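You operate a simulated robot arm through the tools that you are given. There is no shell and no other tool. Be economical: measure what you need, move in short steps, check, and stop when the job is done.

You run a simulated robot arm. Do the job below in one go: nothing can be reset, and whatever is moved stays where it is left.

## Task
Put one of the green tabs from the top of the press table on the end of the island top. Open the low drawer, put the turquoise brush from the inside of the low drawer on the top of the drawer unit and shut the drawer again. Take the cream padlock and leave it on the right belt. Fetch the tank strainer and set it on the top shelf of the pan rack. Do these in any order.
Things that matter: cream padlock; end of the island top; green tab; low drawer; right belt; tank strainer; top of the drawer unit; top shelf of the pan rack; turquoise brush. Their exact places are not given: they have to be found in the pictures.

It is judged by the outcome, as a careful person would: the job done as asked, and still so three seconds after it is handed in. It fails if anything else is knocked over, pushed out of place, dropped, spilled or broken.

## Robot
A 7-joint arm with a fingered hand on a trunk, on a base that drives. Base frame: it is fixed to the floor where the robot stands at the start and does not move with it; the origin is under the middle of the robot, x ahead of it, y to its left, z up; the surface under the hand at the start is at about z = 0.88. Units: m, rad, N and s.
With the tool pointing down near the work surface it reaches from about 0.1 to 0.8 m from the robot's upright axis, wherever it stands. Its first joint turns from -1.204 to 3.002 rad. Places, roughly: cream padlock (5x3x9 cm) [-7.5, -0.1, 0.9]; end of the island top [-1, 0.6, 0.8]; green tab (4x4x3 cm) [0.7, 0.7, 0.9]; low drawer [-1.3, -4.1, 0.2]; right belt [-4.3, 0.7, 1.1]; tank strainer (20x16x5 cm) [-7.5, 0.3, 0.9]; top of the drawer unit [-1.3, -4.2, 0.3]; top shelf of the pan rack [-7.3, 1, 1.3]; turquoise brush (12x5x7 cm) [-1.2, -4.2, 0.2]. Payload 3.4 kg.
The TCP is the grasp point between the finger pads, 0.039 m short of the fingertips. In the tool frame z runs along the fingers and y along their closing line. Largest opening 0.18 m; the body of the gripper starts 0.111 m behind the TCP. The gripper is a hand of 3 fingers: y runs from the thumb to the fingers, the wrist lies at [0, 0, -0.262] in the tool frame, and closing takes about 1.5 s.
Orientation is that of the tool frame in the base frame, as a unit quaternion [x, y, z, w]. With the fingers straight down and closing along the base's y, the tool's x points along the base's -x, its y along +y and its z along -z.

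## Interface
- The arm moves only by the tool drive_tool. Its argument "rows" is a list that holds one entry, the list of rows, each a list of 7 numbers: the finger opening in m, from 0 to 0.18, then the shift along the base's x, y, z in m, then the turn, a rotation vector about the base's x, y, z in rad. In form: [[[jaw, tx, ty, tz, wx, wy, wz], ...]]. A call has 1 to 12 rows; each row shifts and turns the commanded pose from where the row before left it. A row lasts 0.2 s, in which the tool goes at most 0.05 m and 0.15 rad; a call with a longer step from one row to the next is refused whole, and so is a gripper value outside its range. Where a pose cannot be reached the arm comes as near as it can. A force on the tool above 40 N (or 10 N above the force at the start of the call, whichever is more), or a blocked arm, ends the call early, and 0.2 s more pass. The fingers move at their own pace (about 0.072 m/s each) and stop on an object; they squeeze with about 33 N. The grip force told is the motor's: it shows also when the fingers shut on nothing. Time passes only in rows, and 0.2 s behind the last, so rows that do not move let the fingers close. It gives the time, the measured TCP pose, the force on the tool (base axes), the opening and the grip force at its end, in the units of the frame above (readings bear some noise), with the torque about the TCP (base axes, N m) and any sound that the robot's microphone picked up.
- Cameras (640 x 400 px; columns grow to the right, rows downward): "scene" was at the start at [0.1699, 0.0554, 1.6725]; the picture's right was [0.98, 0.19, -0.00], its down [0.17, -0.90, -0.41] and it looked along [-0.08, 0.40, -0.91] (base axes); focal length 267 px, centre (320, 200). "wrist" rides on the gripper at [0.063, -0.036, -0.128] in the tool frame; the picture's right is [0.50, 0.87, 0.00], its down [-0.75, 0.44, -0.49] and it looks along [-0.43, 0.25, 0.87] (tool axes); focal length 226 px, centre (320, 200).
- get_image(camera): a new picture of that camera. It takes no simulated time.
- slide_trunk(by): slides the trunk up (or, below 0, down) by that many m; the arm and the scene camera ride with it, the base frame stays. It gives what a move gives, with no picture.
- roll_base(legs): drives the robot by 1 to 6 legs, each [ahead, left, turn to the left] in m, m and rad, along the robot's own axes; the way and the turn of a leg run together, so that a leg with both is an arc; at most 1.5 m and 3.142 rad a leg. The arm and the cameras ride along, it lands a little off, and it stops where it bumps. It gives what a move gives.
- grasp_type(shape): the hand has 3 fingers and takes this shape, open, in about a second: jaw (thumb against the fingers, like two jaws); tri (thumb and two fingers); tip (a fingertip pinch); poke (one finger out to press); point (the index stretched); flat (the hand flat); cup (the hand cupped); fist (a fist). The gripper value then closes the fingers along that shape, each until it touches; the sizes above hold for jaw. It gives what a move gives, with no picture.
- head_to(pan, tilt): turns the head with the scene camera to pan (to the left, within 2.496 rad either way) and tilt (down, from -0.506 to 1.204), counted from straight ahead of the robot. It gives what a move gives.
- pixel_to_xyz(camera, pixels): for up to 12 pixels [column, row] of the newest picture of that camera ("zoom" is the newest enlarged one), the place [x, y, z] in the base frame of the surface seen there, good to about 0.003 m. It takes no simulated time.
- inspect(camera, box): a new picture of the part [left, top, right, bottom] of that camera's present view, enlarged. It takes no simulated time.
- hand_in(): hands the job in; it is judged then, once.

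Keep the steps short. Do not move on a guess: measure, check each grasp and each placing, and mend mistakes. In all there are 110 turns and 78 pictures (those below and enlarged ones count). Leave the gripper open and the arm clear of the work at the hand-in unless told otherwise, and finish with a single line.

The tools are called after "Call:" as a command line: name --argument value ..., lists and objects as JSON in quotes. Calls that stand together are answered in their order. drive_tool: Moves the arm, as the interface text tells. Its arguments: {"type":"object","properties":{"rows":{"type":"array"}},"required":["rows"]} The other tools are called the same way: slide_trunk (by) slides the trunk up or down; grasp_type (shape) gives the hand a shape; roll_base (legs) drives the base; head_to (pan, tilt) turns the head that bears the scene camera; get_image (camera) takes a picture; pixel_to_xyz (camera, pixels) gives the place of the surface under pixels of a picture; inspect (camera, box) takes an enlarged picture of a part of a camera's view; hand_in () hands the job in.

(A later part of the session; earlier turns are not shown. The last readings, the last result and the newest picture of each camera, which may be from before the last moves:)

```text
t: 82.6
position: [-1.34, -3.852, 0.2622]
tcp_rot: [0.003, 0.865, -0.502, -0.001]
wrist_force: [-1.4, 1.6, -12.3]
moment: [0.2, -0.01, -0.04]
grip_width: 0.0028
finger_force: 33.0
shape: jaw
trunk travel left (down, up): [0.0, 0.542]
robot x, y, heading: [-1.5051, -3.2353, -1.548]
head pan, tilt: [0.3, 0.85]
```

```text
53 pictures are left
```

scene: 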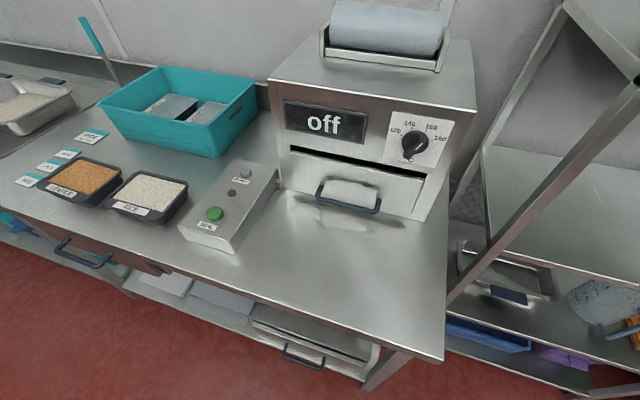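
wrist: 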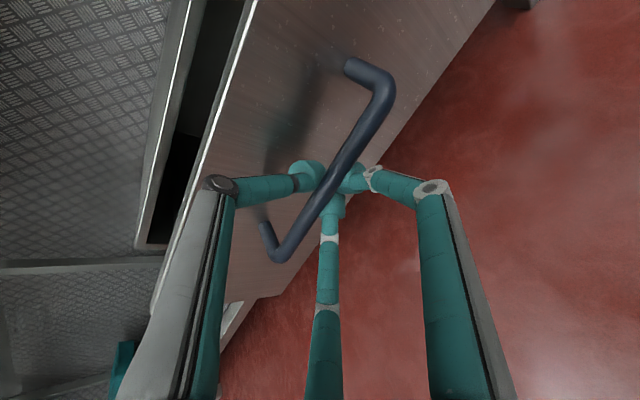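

The drawer slides. I'll continue by driving the base straight back 0.2 m while holding the handle.

Call:
roll_base --legs '[[-0.2, 0, 0]]'

Call:
get_image --camera "wrist"

Call:
head_to --pan 0.2 --tilt 1.1

Call:
get_image --camera "scene"

```text
t: 84.2
position: [-1.3424, -3.6525, 0.2615]
tcp_rot: [0.002, 0.865, -0.502, 0.001]
wrist_force: [17.6, 0.4, -16.6]
moment: [0.25, -0.24, 0.4]
grip_width: 0.0026
finger_force: 32.6
shape: jaw
trunk travel left (down, up): [0.0, 0.542]
robot x, y, heading: [-1.5106, -3.0367, -1.548]
head pan, tilt: [0.3, 0.85]
```

```text
52 pictures are left
```

wrist: 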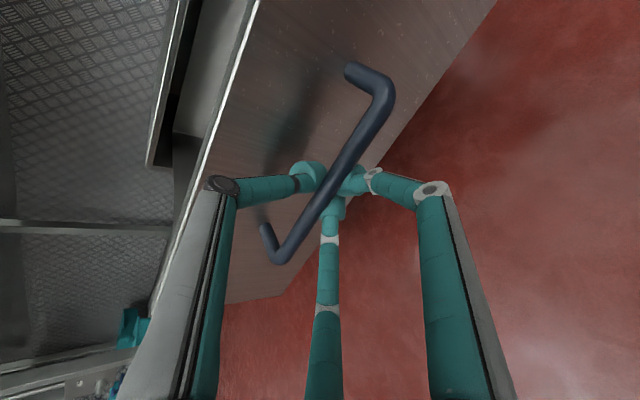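

```text
t: 85.0
position: [-1.342, -3.6492, 0.2651]
tcp_rot: [0.001, 0.864, -0.503, 0.002]
wrist_force: [10.6, 1.4, -25.6]
moment: [0.46, -0.13, 0.23]
grip_width: 0.0019
finger_force: 32.8
shape: jaw
trunk travel left (down, up): [0.0, 0.542]
robot x, y, heading: [-1.512, -3.0336, -1.546]
head pan, tilt: [0.201, 1.1]
```

```text
51 pictures are left
```

scene: 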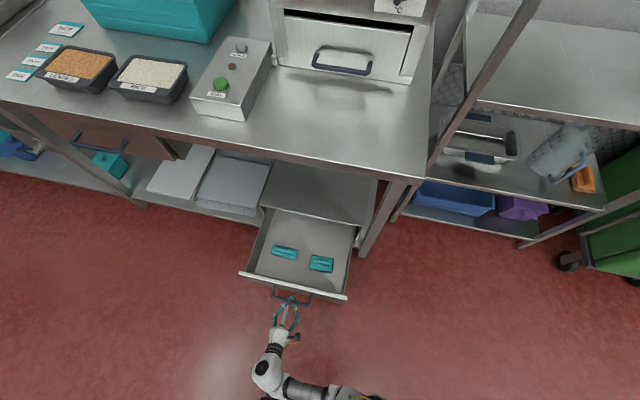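

The drawer is open about 0.28 m, and two turquoise items are inside. I'll release the handle, back off, and zoom in.

Call:
drive_tool --rows '[[[0.07, 0, 0, 0, 0, 0, 0], [0.07, 0, 0, 0, 0, 0, 0], [0.07, 0, 0, 0, 0, 0, 0], [0.07, 0, 0, 0, 0, 0, 0], [0.07, 0, 0.026, 0.015, 0, 0, 0], [0.07, 0, 0.035, 0.02, 0, 0, 0], [0.07, 0, 0.035, 0.02, 0, 0, 0], [0.07, 0, 0.02, 0.04, 0, 0, 0], [0.07, 0, 0.0, 0.045, 0, 0, 0]]]'

Call:
inspect --camera "scene" --box '[230, 150, 400, 310]'

```text
t: 87.0
position: [-1.3428, -3.5334, 0.4085]
tcp_rot: [0.003, 0.863, -0.506, 0.002]
wrist_force: [0.4, 0.6, 0.0]
moment: [-0.01, 0.0, -0.04]
grip_width: 0.0701
finger_force: 0.1
shape: jaw
trunk travel left (down, up): [0.0, 0.542]
robot x, y, heading: [-1.5113, -3.0337, -1.551]
head pan, tilt: [0.201, 1.1]
```

```text
2.50 times, centred on (315, 230) of scene
```

zoom: 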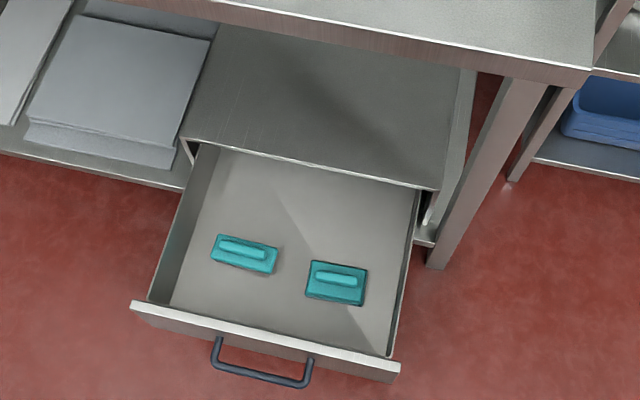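

Both look alike, so I'll zoom in closer and measure their dimensions.

Call:
inspect --camera "scene" --box '[272, 232, 344, 282]'

Call:
pixel_to_xyz --camera "zoom" --pixels '[[10, 148], [205, 148], [28, 85], [225, 124], [105, 125], [110, 105], [440, 165], [305, 270], [500, 335], [320, 180], [520, 205], [410, 235]]'

```text
8.00 times, centred on (308, 257) of scene
```

zoom: 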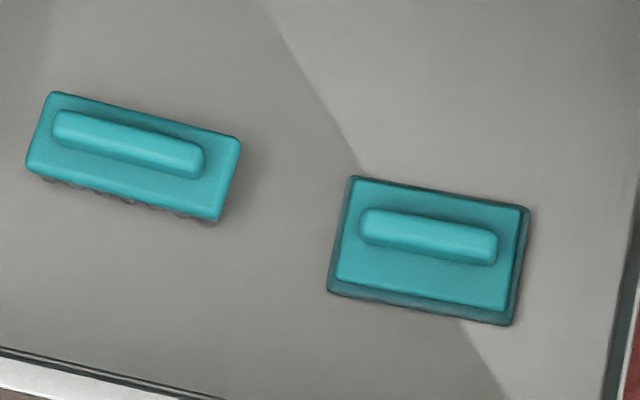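

```text
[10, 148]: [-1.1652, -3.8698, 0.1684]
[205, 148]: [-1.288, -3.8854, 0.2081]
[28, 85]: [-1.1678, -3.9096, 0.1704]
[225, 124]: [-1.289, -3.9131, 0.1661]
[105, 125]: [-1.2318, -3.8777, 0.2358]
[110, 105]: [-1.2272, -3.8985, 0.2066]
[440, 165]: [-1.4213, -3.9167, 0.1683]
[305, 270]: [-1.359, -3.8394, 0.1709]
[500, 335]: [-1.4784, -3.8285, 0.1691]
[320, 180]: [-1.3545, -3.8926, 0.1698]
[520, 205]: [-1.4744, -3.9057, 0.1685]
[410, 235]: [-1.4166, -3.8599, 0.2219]
```

The left item shows bristles: it is the brush (the right one is a scouring pad). I'll measure its ridge ends for the yaw and raise the hand before driving forward.

Call:
pixel_to_xyz --camera "zoom" --pixels '[[65, 122], [195, 158], [52, 98], [232, 140], [33, 165], [215, 208], [130, 140], [130, 195]]'

Call:
drive_tool --rows '[[[0.07, 0, 0, 0.045, 0, 0, 0], [0.07, 0, 0, 0.045, 0, 0, 0], [0.07, 0, 0, 0.045, 0.1, 0, 0], [0.07, 0, 0, 0.045, 0.1, 0, 0], [0.07, 0, 0, 0, 0.14, 0, 0], [0.07, 0, 0, 0, 0.14, 0, 0], [0.07, 0, 0, 0, 0.14, 0, 0]]]'

Call:
roll_base --legs '[[0.2, 0, 0]]'

```text
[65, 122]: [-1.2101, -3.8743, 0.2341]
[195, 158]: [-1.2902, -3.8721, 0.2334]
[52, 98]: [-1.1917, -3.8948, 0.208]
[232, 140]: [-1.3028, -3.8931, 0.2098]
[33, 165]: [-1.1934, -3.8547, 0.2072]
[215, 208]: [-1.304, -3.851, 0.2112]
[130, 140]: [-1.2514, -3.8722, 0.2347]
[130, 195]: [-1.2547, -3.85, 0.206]
```

```text
t: 88.6
position: [-1.3541, -3.5318, 0.5442]
tcp_rot: [0.001, 0.975, -0.221, 0.003]
wrist_force: [0.1, -0.9, -0.3]
moment: [0.01, 0.0, 0.03]
grip_width: 0.0699
finger_force: 0.0
shape: jaw
out of reach, approached as far as the arm can: row 7
trunk travel left (down, up): [0.0, 0.542]
robot x, y, heading: [-1.5134, -3.0381, -1.544]
head pan, tilt: [0.201, 1.1]
```

```text
t: 90.2
position: [-1.352, -3.7302, 0.5443]
tcp_rot: [0.004, 0.975, -0.221, 0.003]
wrist_force: [0.8, -0.5, -0.4]
moment: [-0.02, -0.01, 0.03]
grip_width: 0.07
finger_force: 0.0
shape: jaw
trunk travel left (down, up): [0.0, 0.542]
robot x, y, heading: [-1.5082, -3.233, -1.551]
head pan, tilt: [0.201, 1.1]
```

The brush ridge lies along x, centred at (-1.249, -3.873), top z 0.235. The tool is tilted 25°. I'll go to a pregrasp 10 cm back.

Call:
drive_tool --rows '[[[0.07, 0.0206, -0.0166, -0.04, 0, 0, 0], [0.07, 0.0206, -0.0166, -0.04, 0, 0, 0], [0.07, 0.0206, -0.0166, -0.04, 0, 0, 0], [0.07, 0.0206, -0.0166, -0.04, 0, 0, 0], [0.07, 0.0206, -0.0166, -0.039, 0, 0, 0]]]'

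Call:
get_image --camera "wrist"

```text
t: 91.3
position: [-1.2458, -3.8095, 0.3464]
tcp_rot: [0.004, 0.975, -0.223, 0.002]
wrist_force: [0.0, -0.9, -0.4]
moment: [0.0, -0.01, -0.01]
grip_width: 0.0699
finger_force: 0.0
shape: jaw
trunk travel left (down, up): [0.0, 0.542]
robot x, y, heading: [-1.5064, -3.2341, -1.551]
head pan, tilt: [0.201, 1.1]
```

```text
48 pictures are left
```

wrist: 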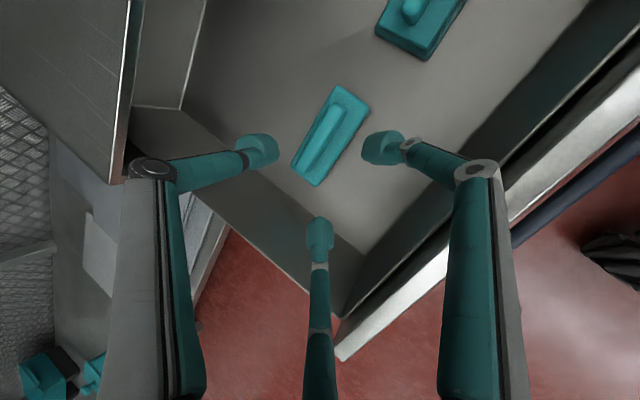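

I'll verify the brush position from the wrist picture.

Call:
pixel_to_xyz --camera "wrist" --pixels '[[340, 108], [312, 165], [328, 135], [258, 150], [380, 148], [320, 228]]'

```text
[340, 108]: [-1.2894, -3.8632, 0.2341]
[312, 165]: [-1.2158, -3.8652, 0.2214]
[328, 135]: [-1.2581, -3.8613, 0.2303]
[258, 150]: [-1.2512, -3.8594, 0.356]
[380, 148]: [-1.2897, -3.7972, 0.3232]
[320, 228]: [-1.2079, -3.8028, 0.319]
```

Consistent. I'll descend along the tool axis and close on the ridge.

Call:
drive_tool --rows '[[[0.07, -0.002, -0.02, -0.042, 0, 0, 0], [0.07, -0.002, -0.022, -0.042, 0, 0, 0], [0.07, 0, -0.001, -0.006, 0, 0, 0], [0.0, 0, 0, 0, 0, 0, 0], [0.0, 0, 0, 0, 0, 0, 0], [0.0, 0, 0, 0, 0, 0, 0], [0.0, 0, 0, 0, 0, 0, 0], [0.0, 0, 0, 0, 0, 0, 0]]]'

Call:
get_image --camera "wrist"

```text
t: 93.2
position: [-1.2499, -3.855, 0.2567]
tcp_rot: [0.005, 0.975, -0.224, 0.002]
wrist_force: [-0.3, 0.5, 6.3]
moment: [0.01, -0.04, -0.02]
grip_width: 0.0194
finger_force: 32.9
shape: jaw
trunk travel left (down, up): [0.0, 0.542]
robot x, y, heading: [-1.507, -3.2309, -1.552]
head pan, tilt: [0.201, 1.1]
```

```text
47 pictures are left
```

wrist: 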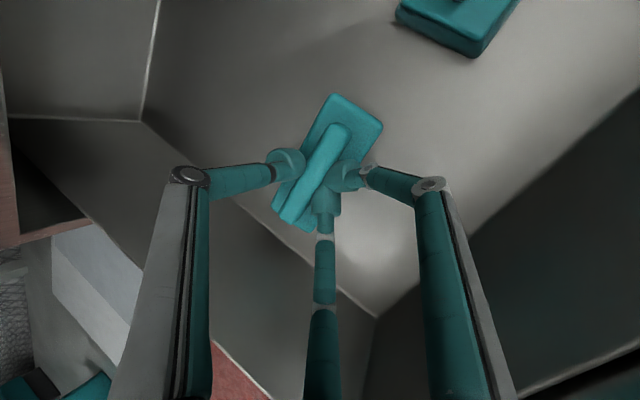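

Gripped at 0.019 m. I'll lift 0.225 m and check.

Call:
drive_tool --rows '[[[0.0, 0, 0, 0.02, 0, 0, 0], [0.0, 0, 0, 0.04, 0, 0, 0], [0.0, 0, 0, 0.045, 0, 0, 0], [0.0, 0, 0, 0.04, 0, 0, 0], [0.0, 0, 0, 0.04, 0, 0, 0], [0.0, 0, 0, 0.04, 0, 0, 0]]]'

Call:
get_image --camera "wrist"

Call:
get_image --camera "scene"

```text
t: 94.5
position: [-1.2511, -3.8524, 0.4836]
tcp_rot: [0.004, 0.975, -0.223, 0.003]
wrist_force: [0.6, 0.0, -0.5]
moment: [0.01, 0.0, -0.01]
grip_width: 0.0182
finger_force: 33.4
shape: jaw
trunk travel left (down, up): [0.0, 0.542]
robot x, y, heading: [-1.5088, -3.2306, -1.553]
head pan, tilt: [0.201, 1.1]
```

```text
46 pictures are left
```

wrist: 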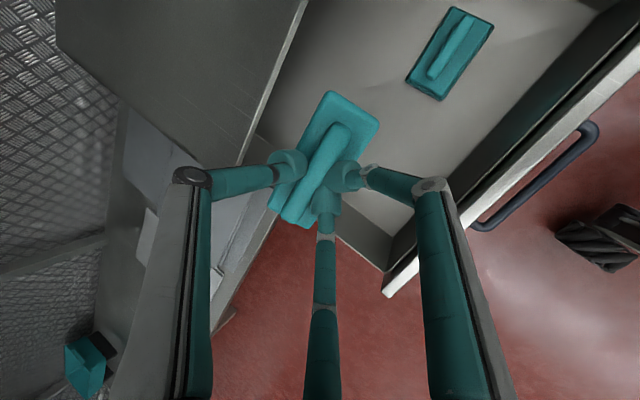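

```text
45 pictures are left
```

scene: 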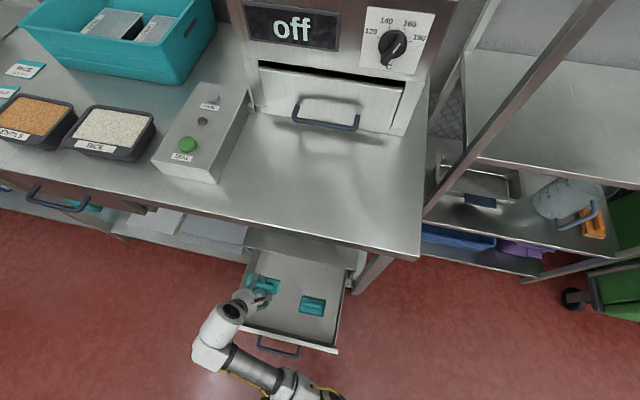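

The brush is held and clear. I'll move it over the unit top toward (-1.33, -4.06), keeping low beneath the table top.

Call:
drive_tool --rows '[[[0.0, -0.016, -0.03, -0.01, 0, 0, 0], [0.0, -0.016, -0.04, -0.01, 0, 0, 0], [0.0, -0.016, -0.04, 0, 0, 0, 0], [0.0, -0.016, -0.04, 0, 0, 0, 0], [0.0, -0.016, -0.04, 0, 0, 0, 0], [0.0, 0, -0.016, 0, 0, 0, 0]]]'

Call:
get_image --camera "wrist"

```text
t: 96.0
position: [-1.3334, -4.0619, 0.4629]
tcp_rot: [0.005, 0.975, -0.223, 0.004]
wrist_force: [0.1, -0.2, -1.3]
moment: [0.04, -0.03, 0.01]
grip_width: 0.0182
finger_force: 32.7
shape: jaw
trunk travel left (down, up): [0.0, 0.542]
robot x, y, heading: [-1.5072, -3.227, -1.545]
head pan, tilt: [0.201, 1.1]
```

```text
44 pictures are left
```

wrist: 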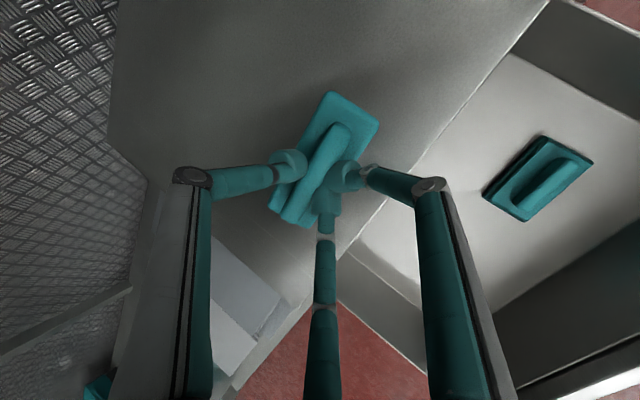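

It's over the top. I'll go 1 cm deeper, lower 34 mm, and check the contact force.

Call:
drive_tool --rows '[[[0.0, 0, -0.012, -0.01, 0, 0, 0], [0.0, 0, 0, -0.015, 0, 0, 0], [0.0, 0, 0, -0.009, 0, 0, 0]]]'

Call:
get_image --camera "wrist"

```text
t: 96.8
position: [-1.3341, -4.0729, 0.4316]
tcp_rot: [0.005, 0.975, -0.224, 0.004]
wrist_force: [-0.9, 1.0, 5.9]
moment: [0.0, 0.03, -0.04]
grip_width: 0.0184
finger_force: 32.8
shape: jaw
trunk travel left (down, up): [0.0, 0.542]
robot x, y, heading: [-1.5122, -3.2297, -1.551]
head pan, tilt: [0.201, 1.1]
```

```text
43 pictures are left
```

wrist: 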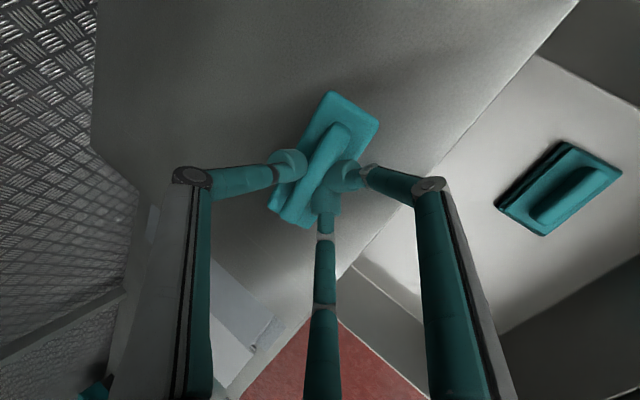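

A force of 6 N upward shows contact with the unit top. I'll open and back off along the tool axis.

Call:
drive_tool --rows '[[[0.04, 0, 0, 0, 0, 0, 0], [0.07, 0, 0, 0, 0, 0, 0], [0.07, 0, 0, 0, 0, 0, 0], [0.07, 0, 0, 0, 0, 0, 0], [0.07, 0, 0.012, 0.025, 0, 0, 0], [0.07, 0, 0.02, 0.03, 0, 0, 0], [0.07, 0, 0.04, 0.02, 0, 0, 0], [0.07, 0, 0.045, 0, 0, 0, 0], [0.07, 0, 0.045, 0, 0, 0, 0], [0.07, 0, 0.045, 0, 0, 0, 0]]]'

Call:
get_image --camera "wrist"

```text
t: 99.0
position: [-1.3325, -3.8633, 0.5042]
tcp_rot: [0.004, 0.975, -0.224, 0.003]
wrist_force: [0.2, 0.4, 0.4]
moment: [-0.01, 0.02, -0.01]
grip_width: 0.0692
finger_force: 0.1
shape: jaw
trunk travel left (down, up): [0.0, 0.542]
robot x, y, heading: [-1.5062, -3.2288, -1.553]
head pan, tilt: [0.201, 1.1]
```

```text
42 pictures are left
```

wrist: 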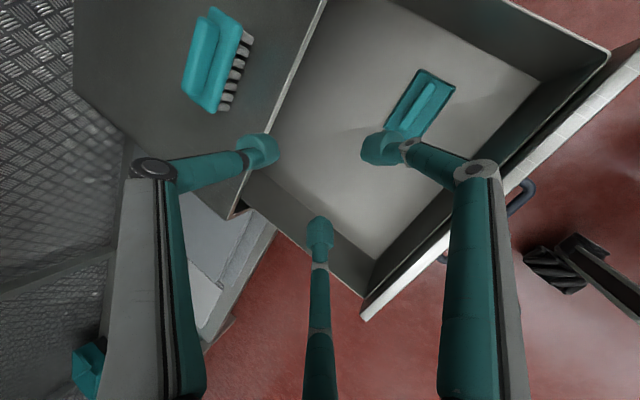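

The brush stands on its bristles on the unit top. To close the drawer I'll back up 0.2 m, re-tilt the tool to 60°, and measure the handle.

Call:
roll_base --legs '[[-0.2, 0, 0]]'

Call:
drive_tool --rows '[[[0.06, 0, 0.045, 0, 0, 0, 0], [0.06, 0, 0.045, 0, 0, 0, 0], [0.06, 0, 0.03, 0, -0.12, 0, 0], [0.06, 0, 0, -0.03, -0.12, 0, 0], [0.06, 0, 0, -0.03, -0.12, 0, 0], [0.06, 0, 0, -0.03, -0.12, 0, 0], [0.06, 0, 0, -0.02, -0.12, 0, 0]]]'

Call:
get_image --camera "wrist"

```text
t: 100.6
position: [-1.3348, -3.6598, 0.5041]
tcp_rot: [0.004, 0.975, -0.223, 0.004]
wrist_force: [0.8, 0.5, -0.7]
moment: [-0.02, 0.03, 0.0]
grip_width: 0.0696
finger_force: 0.0
shape: jaw
trunk travel left (down, up): [0.0, 0.542]
robot x, y, heading: [-1.5111, -3.0276, -1.544]
head pan, tilt: [0.201, 1.1]
```

```text
t: 102.2
position: [-1.3333, -3.5388, 0.3968]
tcp_rot: [0.002, 0.864, -0.504, 0.004]
wrist_force: [0.0, -0.9, -0.3]
moment: [0.03, -0.02, 0.03]
grip_width: 0.0603
finger_force: 0.0
shape: jaw
trunk travel left (down, up): [0.0, 0.542]
robot x, y, heading: [-1.5154, -3.0296, -1.552]
head pan, tilt: [0.201, 1.1]
```

```text
41 pictures are left
```

wrist: 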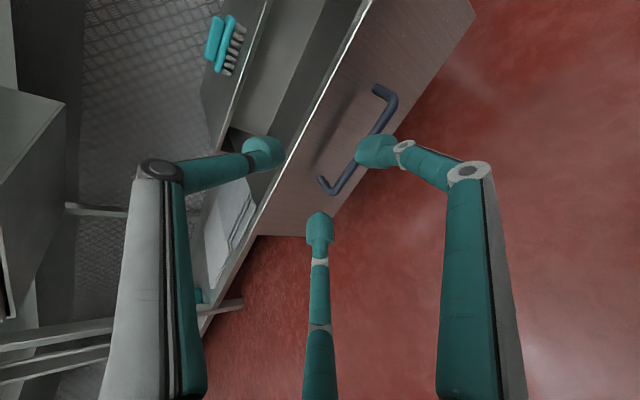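

Call:
pixel_to_xyz --camera "wrist" --pixels '[[352, 172], [345, 183], [391, 110], [335, 150], [300, 175]]'

```text
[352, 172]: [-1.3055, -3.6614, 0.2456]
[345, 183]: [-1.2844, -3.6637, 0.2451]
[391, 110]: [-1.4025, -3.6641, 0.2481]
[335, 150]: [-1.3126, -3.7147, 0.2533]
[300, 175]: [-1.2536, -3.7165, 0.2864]
```

The bar is at y≈-3.667 and z≈0.25. I'll approach and grip it as before.

Call:
drive_tool --rows '[[[0.06, -0.004, -0.015, -0.045, 0, 0, 0], [0.06, -0.003, -0.015, -0.045, 0, 0, 0], [0.06, 0, -0.039, -0.0225, 0, 0, 0], [0.06, 0, -0.039, -0.0225, 0, 0, 0], [0.0, 0, 0, 0, 0, 0, 0], [0.0, 0, 0, 0, 0, 0, 0], [0.0, 0, 0, 0, 0, 0, 0], [0.0, 0, 0, 0, 0, 0, 0], [0.0, 0, 0, 0, 0, 0, 0]]]'

Call:
get_image --camera "wrist"

```text
t: 104.2
position: [-1.3426, -3.6471, 0.2622]
tcp_rot: [0.003, 0.864, -0.503, 0.004]
wrist_force: [0.2, -1.3, -8.8]
moment: [0.13, -0.04, 0.0]
grip_width: 0.004
finger_force: 33.6
shape: jaw
trunk travel left (down, up): [0.0, 0.542]
robot x, y, heading: [-1.5135, -3.0307, -1.55]
head pan, tilt: [0.201, 1.1]
```

```text
40 pictures are left
```

wrist: 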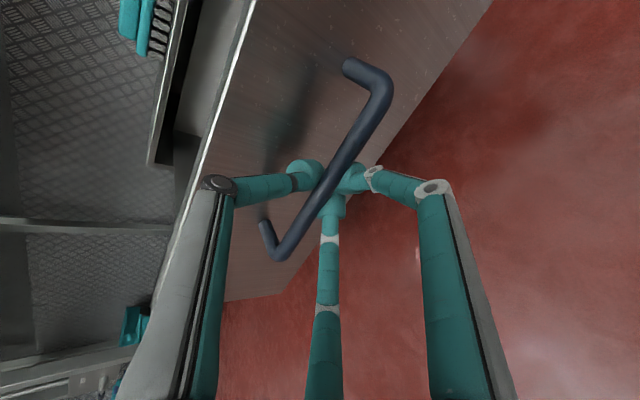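

Gripped again. Drive the base forward 0.2 m to push the drawer in, then finish with the arm.

Call:
roll_base --legs '[[0.2, 0, 0]]'

Call:
drive_tool --rows '[[[0.0, 0, -0.03, 0, 0, 0, 0], [0.0, 0, -0.03, 0, 0, 0, 0], [0.0, 0, -0.02, 0, 0, 0, 0], [0.0, 0, -0.01, 0, 0, 0, 0], [0.0, 0, -0.01, 0, 0, 0, 0]]]'

Call:
get_image --camera "wrist"

```text
t: 105.8
position: [-1.3379, -3.8472, 0.26]
tcp_rot: [0.002, 0.864, -0.504, 0.003]
wrist_force: [-23.7, -1.3, -9.0]
moment: [0.12, 0.23, -0.53]
grip_width: 0.0029
finger_force: 32.6
shape: jaw
trunk travel left (down, up): [0.0, 0.542]
robot x, y, heading: [-1.5057, -3.2292, -1.547]
head pan, tilt: [0.201, 1.1]
```

```text
t: 107.0
position: [-1.3372, -3.9437, 0.2626]
tcp_rot: [0.001, 0.863, -0.505, 0.001]
wrist_force: [-9.3, 16.4, -12.5]
moment: [0.51, 0.04, -0.22]
grip_width: 0.0016
finger_force: 33.1
shape: jaw
trunk travel left (down, up): [0.0, 0.542]
robot x, y, heading: [-1.5089, -3.225, -1.548]
head pan, tilt: [0.201, 1.1]
```

```text
39 pictures are left
```

wrist: 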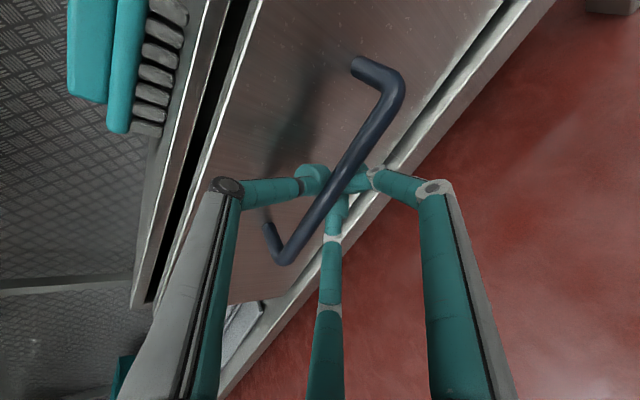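

Resistance of 16 N means it is shut. I'll release, back off, and check the front position.

Call:
drive_tool --rows '[[[0.0, 0, 0.01, 0, 0, 0, 0], [0.07, 0, 0, 0, 0, 0, 0], [0.07, 0, 0, 0, 0, 0, 0], [0.07, 0, 0, 0, 0, 0, 0], [0.07, 0, 0, 0, 0, 0, 0], [0.07, 0, 0.03, 0.017, 0, 0, 0], [0.07, 0, 0.035, 0.02, 0, 0, 0], [0.07, 0, 0.035, 0.02, 0, 0, 0], [0.07, 0, 0.045, 0.0, 0, 0, 0], [0.07, 0, 0.045, 0.0, 0, 0, 0]]]'

Call:
get_image --camera "wrist"

Call:
pixel_to_xyz --camera "wrist" --pixels '[[325, 130], [300, 100], [290, 200], [330, 60]]'

```text
t: 109.2
position: [-1.3382, -3.7457, 0.3232]
tcp_rot: [0.002, 0.862, -0.506, 0.0]
wrist_force: [1.0, -0.3, -0.4]
moment: [0.02, 0.01, 0.0]
grip_width: 0.07
finger_force: 0.1
shape: jaw
trunk travel left (down, up): [0.0, 0.542]
robot x, y, heading: [-1.5101, -3.2318, -1.545]
head pan, tilt: [0.201, 1.1]
```

```text
38 pictures are left
```

wrist: 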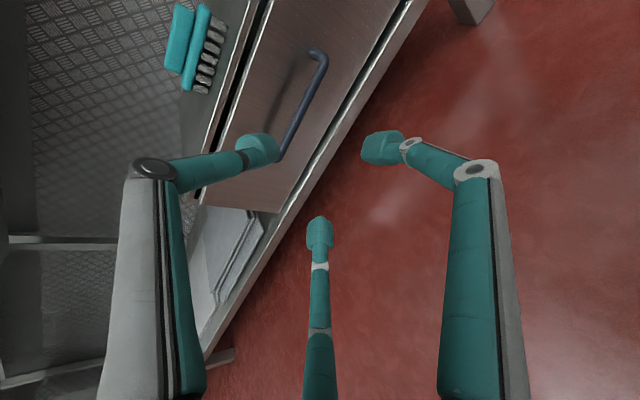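

```text
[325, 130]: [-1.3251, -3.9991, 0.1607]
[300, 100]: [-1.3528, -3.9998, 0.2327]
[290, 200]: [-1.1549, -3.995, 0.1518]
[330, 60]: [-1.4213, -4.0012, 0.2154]
```

The drawer is shut and the brush is on top. I'll fold the arm back up: up and upright, then raise the trunk to travel height.

Call:
drive_tool --rows '[[[0.07, 0, 0.04, 0.03, 0, 0, 0], [0.07, 0, 0.03, 0.04, 0, 0, 0], [0.07, 0, 0.03, 0.04, 0.13, 0, 0], [0.07, 0, 0, 0.045, 0.13, 0, 0], [0.07, 0, 0, 0.045, 0.13, 0, 0], [0.07, 0, 0, 0.045, 0.13, 0, 0], [0.07, 0, 0, 0.045, 0.13, 0, -0.1], [0.07, 0, 0, 0.045, 0.13, 0, 0], [0.07, 0, 0, 0.045, 0.13, 0, -0.1], [0.07, 0, 0, 0.045, 0.13, 0, 0], [0.07, 0, 0, 0.045, 0, 0, -0.14], [0.07, 0, 0, 0.045, 0, 0, -0.14]]]'

Call:
slide_trunk --by 0.25

Call:
head_to --pan -1.5 --tilt 0.35

Call:
get_image --camera "scene"

```text
refused: row 7 steps farther than a row can; nothing moved
```

```text
t: 111.7
position: [-1.3371, -3.7458, 0.5717]
tcp_rot: [0.001, 0.863, -0.506, 0.001]
wrist_force: [-0.2, -1.0, 0.8]
moment: [0.01, -0.01, -0.04]
grip_width: 0.0701
finger_force: 0.0
shape: jaw
trunk travel left (down, up): [-0.25, 0.292]
robot x, y, heading: [-1.5069, -3.2293, -1.553]
head pan, tilt: [0.201, 1.1]
```

```text
t: 113.5
position: [-1.3375, -3.7455, 0.5726]
tcp_rot: [0.002, 0.863, -0.506, 0.001]
wrist_force: [0.2, 0.2, 0.5]
moment: [0.03, 0.01, 0.03]
grip_width: 0.07
finger_force: 0.0
shape: jaw
trunk travel left (down, up): [-0.25, 0.292]
robot x, y, heading: [-1.5053, -3.2296, -1.548]
head pan, tilt: [-1.499, 0.351]
```

```text
37 pictures are left
```

scene: 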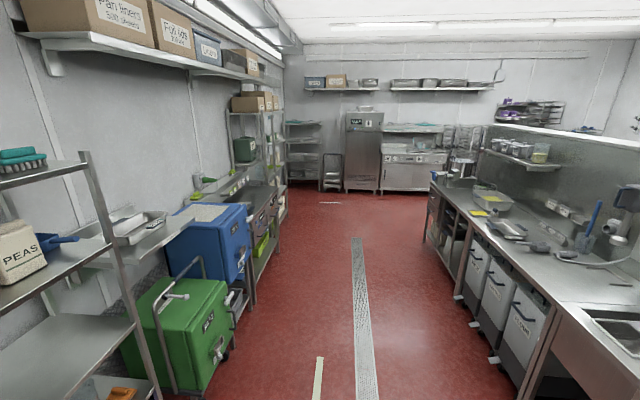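

The first call was refused for its step size, so the arm is not yet folded. I'll repeat with smaller steps and measure the corridor.

Call:
drive_tool --rows '[[[0.07, 0, 0.04, 0.03, 0, 0, 0], [0.07, 0, 0.03, 0.04, 0, 0, 0], [0.07, 0, 0.03, 0.04, 0.13, 0, 0], [0.07, 0, 0, 0.045, 0.13, 0, 0], [0.07, 0, 0, 0.045, 0.13, 0, 0], [0.07, 0, 0, 0.045, 0.13, 0, 0], [0.07, 0, 0, 0.045, 0.13, 0, 0], [0.07, 0, 0, 0.045, 0.13, 0, 0], [0.07, 0, 0, 0.045, 0.13, 0, 0], [0.07, 0, 0, 0.045, 0.13, 0, 0], [0.07, 0, 0, 0.045, 0, 0, -0.14], [0.07, 0, 0, 0.045, 0, 0, -0.14]]]'

Call:
pixel_to_xyz --camera "scene" --pixels '[[425, 240], [432, 180], [485, 355], [345, 190], [500, 130], [480, 135], [360, 130], [410, 190], [250, 300], [530, 260], [395, 210], [330, 190]]'

```text
t: 114.8
position: [-1.3867, -3.65, 0.7524]
tcp_rot: [-0.02, 0.951, -0.3, -0.066]
wrist_force: [0.7, 0.6, 0.1]
moment: [0.01, 0.02, -0.02]
grip_width: 0.0702
finger_force: 0.1
shape: jaw
trunk travel left (down, up): [-0.25, 0.292]
robot x, y, heading: [-1.5087, -3.2282, -1.551]
head pan, tilt: [-1.499, 0.351]
stopped in row 6: the arm was blocked; the commanded pose is now the measured one
```

```text
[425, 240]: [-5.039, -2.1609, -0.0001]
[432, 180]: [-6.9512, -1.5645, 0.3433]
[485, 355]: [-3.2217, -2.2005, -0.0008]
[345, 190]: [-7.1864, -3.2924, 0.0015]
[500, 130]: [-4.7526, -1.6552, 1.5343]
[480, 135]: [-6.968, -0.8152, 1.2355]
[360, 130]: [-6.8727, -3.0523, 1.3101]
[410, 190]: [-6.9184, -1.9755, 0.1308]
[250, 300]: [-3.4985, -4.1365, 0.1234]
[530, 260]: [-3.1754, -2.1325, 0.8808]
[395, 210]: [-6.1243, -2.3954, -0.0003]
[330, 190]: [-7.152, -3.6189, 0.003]
```

The arm blocked against itself while folding. I'll straighten the tool with a small outward shift to the left first.

Call:
drive_tool --rows '[[[0.07, 0.03, -0.02, 0, 0.05, 0.05, 0], [0.07, 0.03, -0.02, 0, 0.1, 0.05, 0], [0.07, 0.02, 0, 0.02, 0.12, 0.03, 0], [0.07, 0.02, 0, 0.03, 0.12, 0, 0], [0.07, 0, 0, 0.04, 0.12, 0, -0.05], [0.07, 0, 0, 0.045, 0.1, 0, -0.1], [0.07, 0, 0, 0.045, 0, 0, -0.13], [0.07, 0, 0, 0.045, 0, 0, -0.13], [0.07, 0, 0, 0.045, 0, 0, -0.13], [0.07, 0, 0, 0.045, 0, 0, 0]]]'

```text
t: 117.0
position: [-1.2849, -3.7348, 0.9452]
tcp_rot: [0.186, 0.974, -0.014, -0.125]
wrist_force: [0.1, 0.1, -0.5]
moment: [0.01, 0.0, -0.01]
grip_width: 0.0702
finger_force: 0.0
shape: jaw
out of reach, approached as far as the arm can: row 3, 4, 5
trunk travel left (down, up): [-0.25, 0.292]
robot x, y, heading: [-1.5085, -3.2296, -1.543]
head pan, tilt: [-1.499, 0.351]
```

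Good. I'll straighten the remaining tilt and tuck up and back.

Call:
drive_tool --rows '[[[0.07, 0, 0.0, 0.03, 0, -0.12, 0], [0.07, 0, 0.0, 0.03, 0, -0.12, 0], [0.07, 0, 0.02, 0.03, 0, 0, -0.12], [0.07, 0, 0.03, 0.03, 0, 0, -0.12], [0.07, 0, 0.03, 0.03, 0, 0, -0.12], [0.07, 0, 0.03, 0.03, 0, 0, -0.12]]]'

Call:
head_to --pan -2.4 --tilt 0.4

Call:
get_image --camera "scene"

```text
t: 118.4
position: [-1.2872, -3.625, 1.1264]
tcp_rot: [0.414, 0.91, 0.009, -0.005]
wrist_force: [0.5, 0.4, 0.4]
moment: [-0.02, -0.02, 0.01]
grip_width: 0.0698
finger_force: 0.0
shape: jaw
trunk travel left (down, up): [-0.25, 0.292]
robot x, y, heading: [-1.5104, -3.2306, -1.544]
head pan, tilt: [-1.499, 0.351]
```

```text
t: 119.6
position: [-1.2868, -3.6266, 1.1245]
tcp_rot: [0.414, 0.91, 0.01, -0.005]
wrist_force: [0.4, -0.4, 0.0]
moment: [-0.02, 0.0, -0.03]
grip_width: 0.07
finger_force: 0.0
shape: jaw
trunk travel left (down, up): [-0.25, 0.292]
robot x, y, heading: [-1.5072, -3.2246, -1.549]
head pan, tilt: [-2.4, 0.4]
```

```text
36 pictures are left
```

scene: 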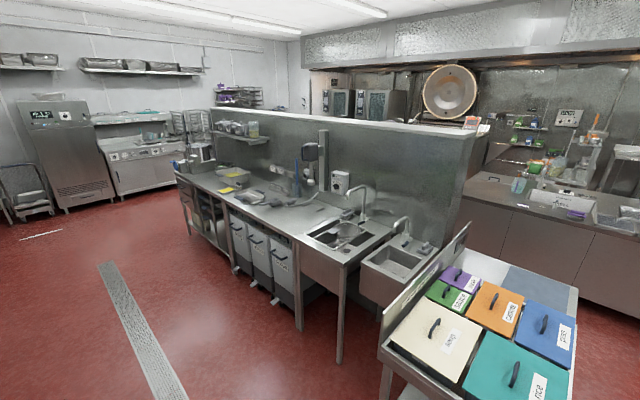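

The route goes west along y≈-3, then north near x≈-6. I'll back 0.27 m, turn right to face west, and drive 3 m.

Call:
roll_base --legs '[[-0.27, 0, 0], [0, 0, -1.59], [1.5, 0, 0], [1.5, 0, 0]]'

Call:
head_to --pan -0.5 --tilt 0.4

Call:
get_image --camera "scene"

```text
t: 139.4
position: [-4.9119, -3.1598, 1.1252]
tcp_rot: [0.942, 0.336, 0.01, 0.003]
wrist_force: [0.7, -0.3, 0.6]
moment: [0.0, 0.01, 0.0]
grip_width: 0.07
finger_force: 0.2
shape: jaw
trunk travel left (down, up): [-0.25, 0.292]
robot x, y, heading: [-4.5049, -2.9497, 3.139]
head pan, tilt: [-2.4, 0.4]
```

```text
t: 141.3
position: [-4.9078, -3.1604, 1.126]
tcp_rot: [0.941, 0.338, 0.008, 0.003]
wrist_force: [0.5, 0.2, 0.1]
moment: [0.02, 0.01, -0.01]
grip_width: 0.0701
finger_force: 0.0
shape: jaw
trunk travel left (down, up): [-0.25, 0.292]
robot x, y, heading: [-4.5074, -2.9469, 3.141]
head pan, tilt: [-0.499, 0.4]
```

```text
35 pictures are left
```

scene: 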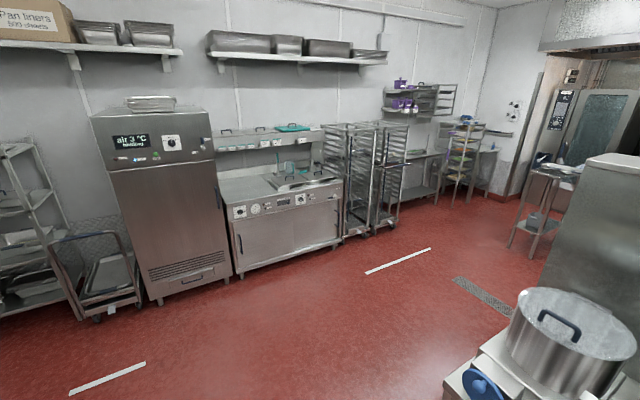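

I'll measure the rolling rack, wall shelf, and counter end to plan the drive north.

Call:
pixel_to_xyz --camera "scene" --pixels '[[345, 125], [390, 125], [360, 235], [405, 155], [400, 105], [465, 130], [460, 155], [540, 175], [515, 245], [470, 370], [225, 280], [445, 200]]'

Call:
inspect --camera "scene" --box '[310, 60, 550, 250]'

```text
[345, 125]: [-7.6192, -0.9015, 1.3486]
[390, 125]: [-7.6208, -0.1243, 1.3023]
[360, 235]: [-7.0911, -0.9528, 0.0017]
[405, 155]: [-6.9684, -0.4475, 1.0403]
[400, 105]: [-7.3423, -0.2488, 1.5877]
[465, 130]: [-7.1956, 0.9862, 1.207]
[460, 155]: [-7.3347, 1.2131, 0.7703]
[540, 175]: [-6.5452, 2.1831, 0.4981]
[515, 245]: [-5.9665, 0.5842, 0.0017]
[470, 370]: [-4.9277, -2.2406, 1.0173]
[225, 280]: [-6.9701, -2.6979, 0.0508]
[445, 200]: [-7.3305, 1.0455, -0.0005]
```

```text
2.11 times, centred on (430, 155) of scene
```

zoom: 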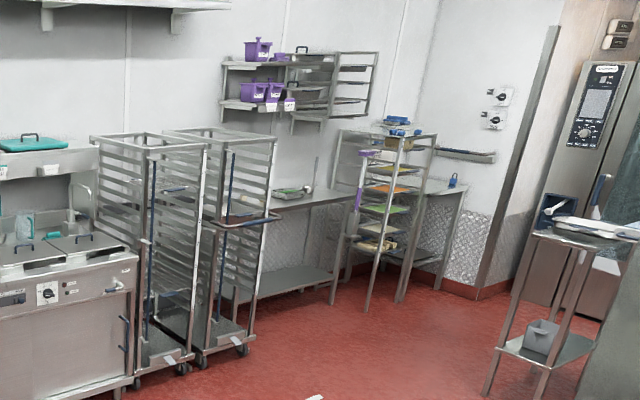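

The bench with padlock and strainer lies between the roller racks and the pan rack, around y≈0–0.5. I'll drive west 1.5 m and strafe north 2.9 m.

Call:
roll_base --legs '[[1.5, 0, 0], [0, -1.5, 0], [0, -1.4, 0]]'

Call:
head_to --pan -0.3 --tilt 0.5

Call:
get_image --camera "scene"

```text
t: 162.2
position: [-6.3939, -0.281, 1.1257]
tcp_rot: [0.943, 0.334, 0.01, 0.001]
wrist_force: [0.4, -0.2, 0.5]
moment: [-0.04, 0.04, 0.0]
grip_width: 0.0697
finger_force: 0.1
shape: jaw
trunk travel left (down, up): [-0.25, 0.292]
robot x, y, heading: [-5.9917, -0.068, 3.126]
head pan, tilt: [-0.499, 0.4]
```

```text
t: 162.9
position: [-6.3914, -0.2778, 1.1271]
tcp_rot: [0.943, 0.334, 0.008, 0.002]
wrist_force: [0.7, 0.3, -0.1]
moment: [0.06, 0.02, 0.03]
grip_width: 0.0699
finger_force: 0.1
shape: jaw
trunk travel left (down, up): [-0.25, 0.292]
robot x, y, heading: [-5.9917, -0.0704, 3.128]
head pan, tilt: [-0.3, 0.499]
```

```text
33 pictures are left
```

scene: 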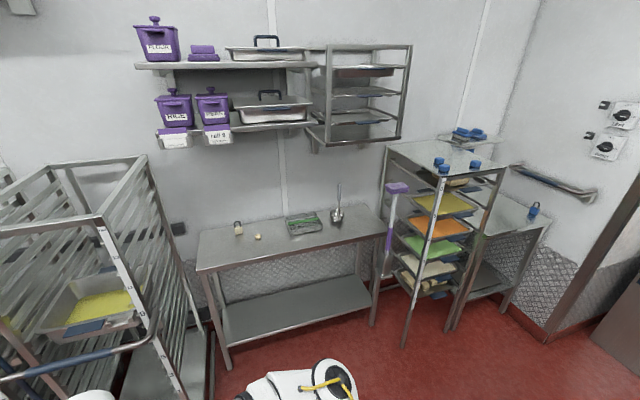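

The bench shows a small cream object at (238,228), another at (258,237), a tray-like strainer at (303,222), and a ladle. I'll zoom in.

Call:
inspect --camera "scene" --box '[200, 180, 360, 280]'

Call:
pixel_to_xyz --camera "zoom" --pixels '[[150, 185], [152, 212], [235, 227], [345, 160], [480, 170], [360, 215], [490, 145], [420, 185], [10, 325], [700, 240], [545, 150], [555, 60]]'

Call:
pixel_to_xyz --camera "scene" --pixels '[[445, 150], [390, 148], [500, 170], [440, 182], [460, 135], [480, 128], [440, 163], [475, 162], [395, 188], [430, 160], [220, 268], [375, 235]]'

```text
4.00 times, centred on (280, 230) of scene
```

zoom: 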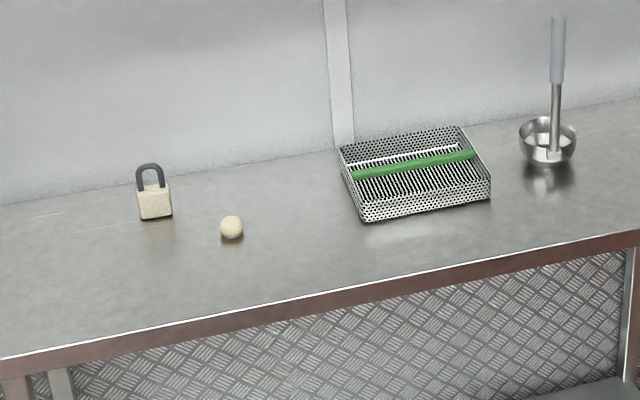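

```text
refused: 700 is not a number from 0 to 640
```

```text
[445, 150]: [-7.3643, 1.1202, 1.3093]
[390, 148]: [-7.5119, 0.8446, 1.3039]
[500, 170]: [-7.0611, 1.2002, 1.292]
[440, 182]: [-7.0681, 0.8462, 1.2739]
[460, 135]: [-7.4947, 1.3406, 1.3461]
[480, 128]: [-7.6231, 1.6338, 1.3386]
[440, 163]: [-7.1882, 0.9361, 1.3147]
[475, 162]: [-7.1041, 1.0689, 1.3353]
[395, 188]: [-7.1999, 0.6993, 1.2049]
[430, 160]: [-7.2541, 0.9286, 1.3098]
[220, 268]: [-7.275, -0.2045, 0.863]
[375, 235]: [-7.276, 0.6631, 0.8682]
```

Call:
pixel_to_xyz --camera "zoom" --pixels '[[150, 167], [152, 205], [235, 227], [340, 150], [458, 130], [365, 218], [490, 195], [418, 165], [375, 172], [470, 155], [545, 160], [140, 195]]'

Call:
inspect --camera "scene" --box '[376, 115, 520, 205]'

```text
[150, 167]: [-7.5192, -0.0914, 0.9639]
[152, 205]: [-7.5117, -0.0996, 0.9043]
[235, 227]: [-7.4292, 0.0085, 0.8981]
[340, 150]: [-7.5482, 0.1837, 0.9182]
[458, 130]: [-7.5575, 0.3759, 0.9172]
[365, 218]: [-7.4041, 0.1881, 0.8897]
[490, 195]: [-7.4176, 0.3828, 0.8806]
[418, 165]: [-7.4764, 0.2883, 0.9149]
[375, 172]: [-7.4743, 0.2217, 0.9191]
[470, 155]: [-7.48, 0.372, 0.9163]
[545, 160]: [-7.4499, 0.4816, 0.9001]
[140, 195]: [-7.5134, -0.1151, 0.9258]
```

```text
4.44 times, centred on (448, 160) of scene
```

zoom: 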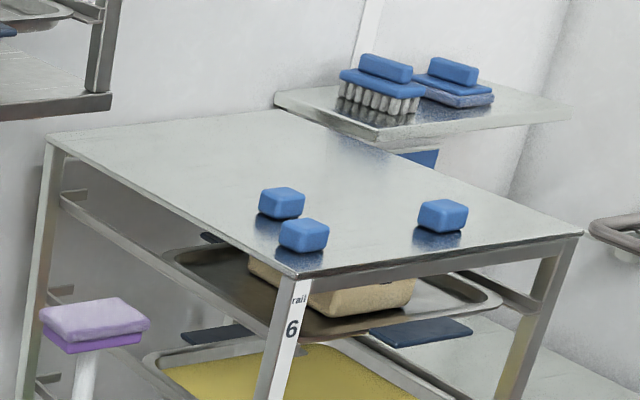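

Strainer: centre ≈(-7.48, 0.285), with a green bar along y. Padlock ≈(-7.51, -0.10). The rack top is at z≈1.31 with three blue blocks near the front. Before going closer I'll see where the elbow sticks out relative to the roller rack.

Call:
pixel_to_xyz --camera "zoom" --pixels '[[282, 195], [303, 232], [443, 212], [48, 138], [290, 270], [575, 235], [280, 112], [200, 160], [330, 160], [75, 310], [340, 100], [500, 240]]'

Call:
head_to --pan 0.5 --tilt 0.8

Call:
get_image --camera "scene"

```text
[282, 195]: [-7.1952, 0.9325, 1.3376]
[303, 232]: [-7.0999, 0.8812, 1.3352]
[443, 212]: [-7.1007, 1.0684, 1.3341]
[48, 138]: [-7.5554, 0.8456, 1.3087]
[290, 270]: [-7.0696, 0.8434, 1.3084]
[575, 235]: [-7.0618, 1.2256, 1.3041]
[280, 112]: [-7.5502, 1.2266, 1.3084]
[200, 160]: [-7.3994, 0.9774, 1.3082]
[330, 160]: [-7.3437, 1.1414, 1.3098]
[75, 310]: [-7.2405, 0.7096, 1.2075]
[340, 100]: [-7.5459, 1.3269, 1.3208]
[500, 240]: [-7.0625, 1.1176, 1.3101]
```

```text
t: 164.0
position: [-6.3918, -0.2777, 1.127]
tcp_rot: [0.942, 0.334, 0.008, 0.002]
wrist_force: [-0.7, -0.3, 0.0]
moment: [-0.02, 0.0, -0.02]
grip_width: 0.07
finger_force: 0.1
shape: jaw
trunk travel left (down, up): [-0.25, 0.292]
robot x, y, heading: [-5.9896, -0.071, 3.126]
head pan, tilt: [0.499, 0.799]
```

```text
30 pictures are left
```

scene: 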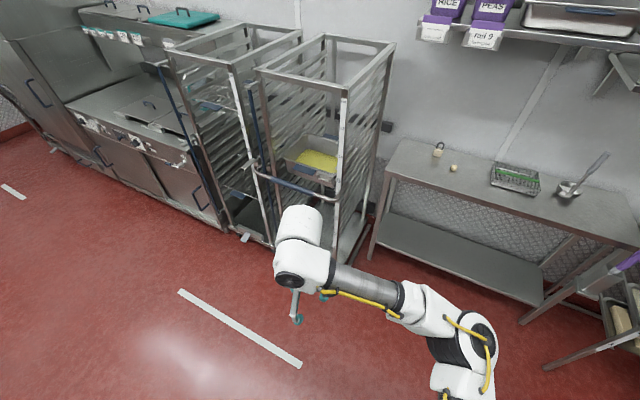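

Call:
pixel_to_xyz --camera "scene" --pixels '[[480, 45], [430, 35], [600, 40], [560, 30], [555, 25], [300, 215], [315, 245], [480, 335], [440, 310], [385, 50], [340, 95], [520, 110]]'

```text
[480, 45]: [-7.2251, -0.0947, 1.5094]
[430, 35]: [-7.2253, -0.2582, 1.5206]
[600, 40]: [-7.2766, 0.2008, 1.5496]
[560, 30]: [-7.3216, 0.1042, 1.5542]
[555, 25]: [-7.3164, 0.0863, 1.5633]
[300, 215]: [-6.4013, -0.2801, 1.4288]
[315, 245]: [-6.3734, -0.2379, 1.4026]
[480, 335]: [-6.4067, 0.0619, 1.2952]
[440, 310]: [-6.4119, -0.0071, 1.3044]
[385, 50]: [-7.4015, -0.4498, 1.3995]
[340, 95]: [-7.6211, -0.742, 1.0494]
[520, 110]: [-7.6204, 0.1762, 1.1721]
```

The wall shelf's underside is at z≈1.5 and the elbow top is at about TCP+0.30, so working below is fine. I'll drive 0.75 m ahead and 0.25 m right, with yaw so the hand closes along x.

Call:
roll_base --legs '[[0, -0.27, 0], [0.75, 0, 0]]'

Call:
drive_tool --rows '[[[0.1, 0, 0.04, -0.01, 0, 0, 0.127], [0.1, 0, 0.04, 0, 0, 0, 0.127], [0.1, 0, 0.04, 0, 0, 0, 0.127], [0.1, -0.01, 0.04, 0, 0, 0, 0.127], [0.1, -0.02, 0.04, 0, 0, 0, 0.127], [0.1, -0.02, 0.04, 0, 0, 0, 0.127], [0.1, -0.04, 0.02, 0, 0, 0, 0.127], [0.1, -0.045, 0.02, 0, 0, 0, 0], [0.1, -0.045, 0, 0, 0, 0, 0], [0.1, -0.045, 0, 0, 0, 0, 0]]]'

Call:
get_image --camera "wrist"

```text
t: 169.6
position: [-7.1281, 0.0149, 1.1297]
tcp_rot: [0.941, 0.338, 0.006, 0.009]
wrist_force: [-0.4, 0.8, 0.3]
moment: [-0.08, -0.05, -0.03]
grip_width: 0.0698
finger_force: 0.1
shape: jaw
trunk travel left (down, up): [-0.25, 0.292]
robot x, y, heading: [-6.7287, 0.2131, 3.137]
head pan, tilt: [0.499, 0.799]
```

```text
t: 171.8
position: [-7.3516, 0.2839, 1.1163]
tcp_rot: [0.704, 0.71, 0.007, 0.0]
wrist_force: [0.1, 0.0, -0.5]
moment: [0.0, -0.02, 0.02]
grip_width: 0.0996
finger_force: 0.1
shape: jaw
trunk travel left (down, up): [-0.25, 0.292]
robot x, y, heading: [-6.7272, 0.212, 3.135]
head pan, tilt: [0.499, 0.799]
```

```text
29 pictures are left
```

wrist: 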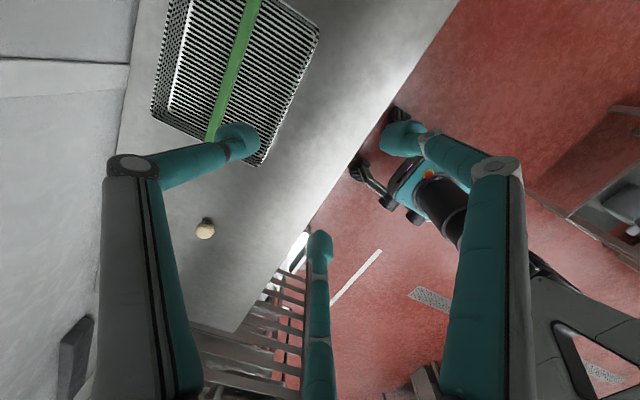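

I'll zoom in on the strainer's bar to see if there is room around it.

Call:
inspect --camera "wrist" --box '[140, 0, 330, 170]'

Call:
pixel_to_xyz --camera "wrist" --pixels '[[247, 20], [237, 50], [228, 80], [220, 110], [213, 60], [205, 50], [255, 60], [180, 50], [280, 60], [318, 35], [155, 105], [265, 155]]'

```text
2.35 times, centred on (235, 85) of wrist
```

zoom: 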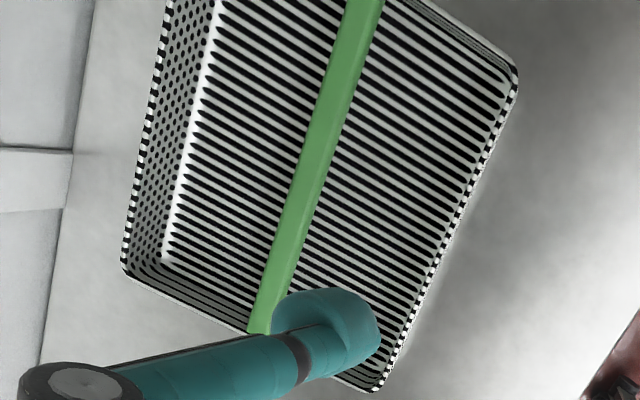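

```text
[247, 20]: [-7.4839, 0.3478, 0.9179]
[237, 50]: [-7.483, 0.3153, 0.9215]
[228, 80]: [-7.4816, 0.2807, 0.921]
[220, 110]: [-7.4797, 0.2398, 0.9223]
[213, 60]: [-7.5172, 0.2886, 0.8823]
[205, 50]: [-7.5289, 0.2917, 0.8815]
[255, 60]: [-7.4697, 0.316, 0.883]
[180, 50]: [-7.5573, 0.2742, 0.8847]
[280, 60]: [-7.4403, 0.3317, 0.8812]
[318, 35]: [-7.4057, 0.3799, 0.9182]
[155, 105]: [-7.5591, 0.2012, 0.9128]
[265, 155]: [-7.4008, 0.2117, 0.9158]
```

The bar at x≈-7.482, top z 0.922, has open slats 4 cm below, so the fingers can straddle it. I'll move over it and descend to z≈0.935.

Call:
drive_tool --rows '[[[0.07, -0.044, 0, 0, 0, 0, 0], [0.07, -0.044, 0, 0, 0, 0, 0], [0.07, -0.042, 0.001, 0, 0, 0, 0], [0.07, 0, 0, -0.045, 0, 0, 0], [0.07, 0, 0, -0.045, 0, 0, 0], [0.07, 0, 0, -0.03, 0, 0, 0]]]'

Call:
get_image --camera "wrist"

```text
t: 173.2
position: [-7.4808, 0.2752, 0.9975]
tcp_rot: [0.704, 0.71, 0.008, -0.004]
wrist_force: [-0.2, -1.0, -0.6]
moment: [0.02, -0.01, -0.01]
grip_width: 0.0704
finger_force: 0.0
shape: jaw
trunk travel left (down, up): [-0.25, 0.292]
robot x, y, heading: [-6.7279, 0.2122, 3.135]
head pan, tilt: [0.499, 0.799]
```

```text
27 pictures are left
```

wrist: 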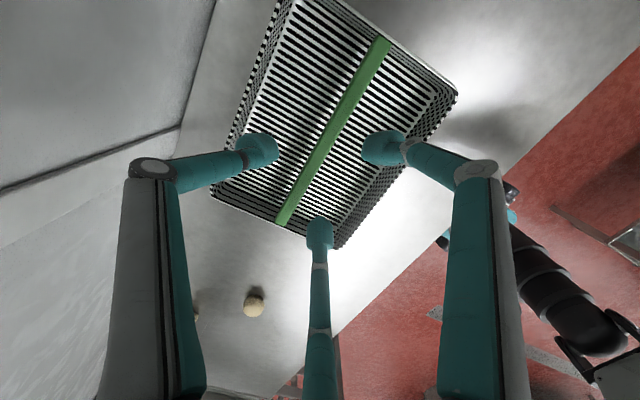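

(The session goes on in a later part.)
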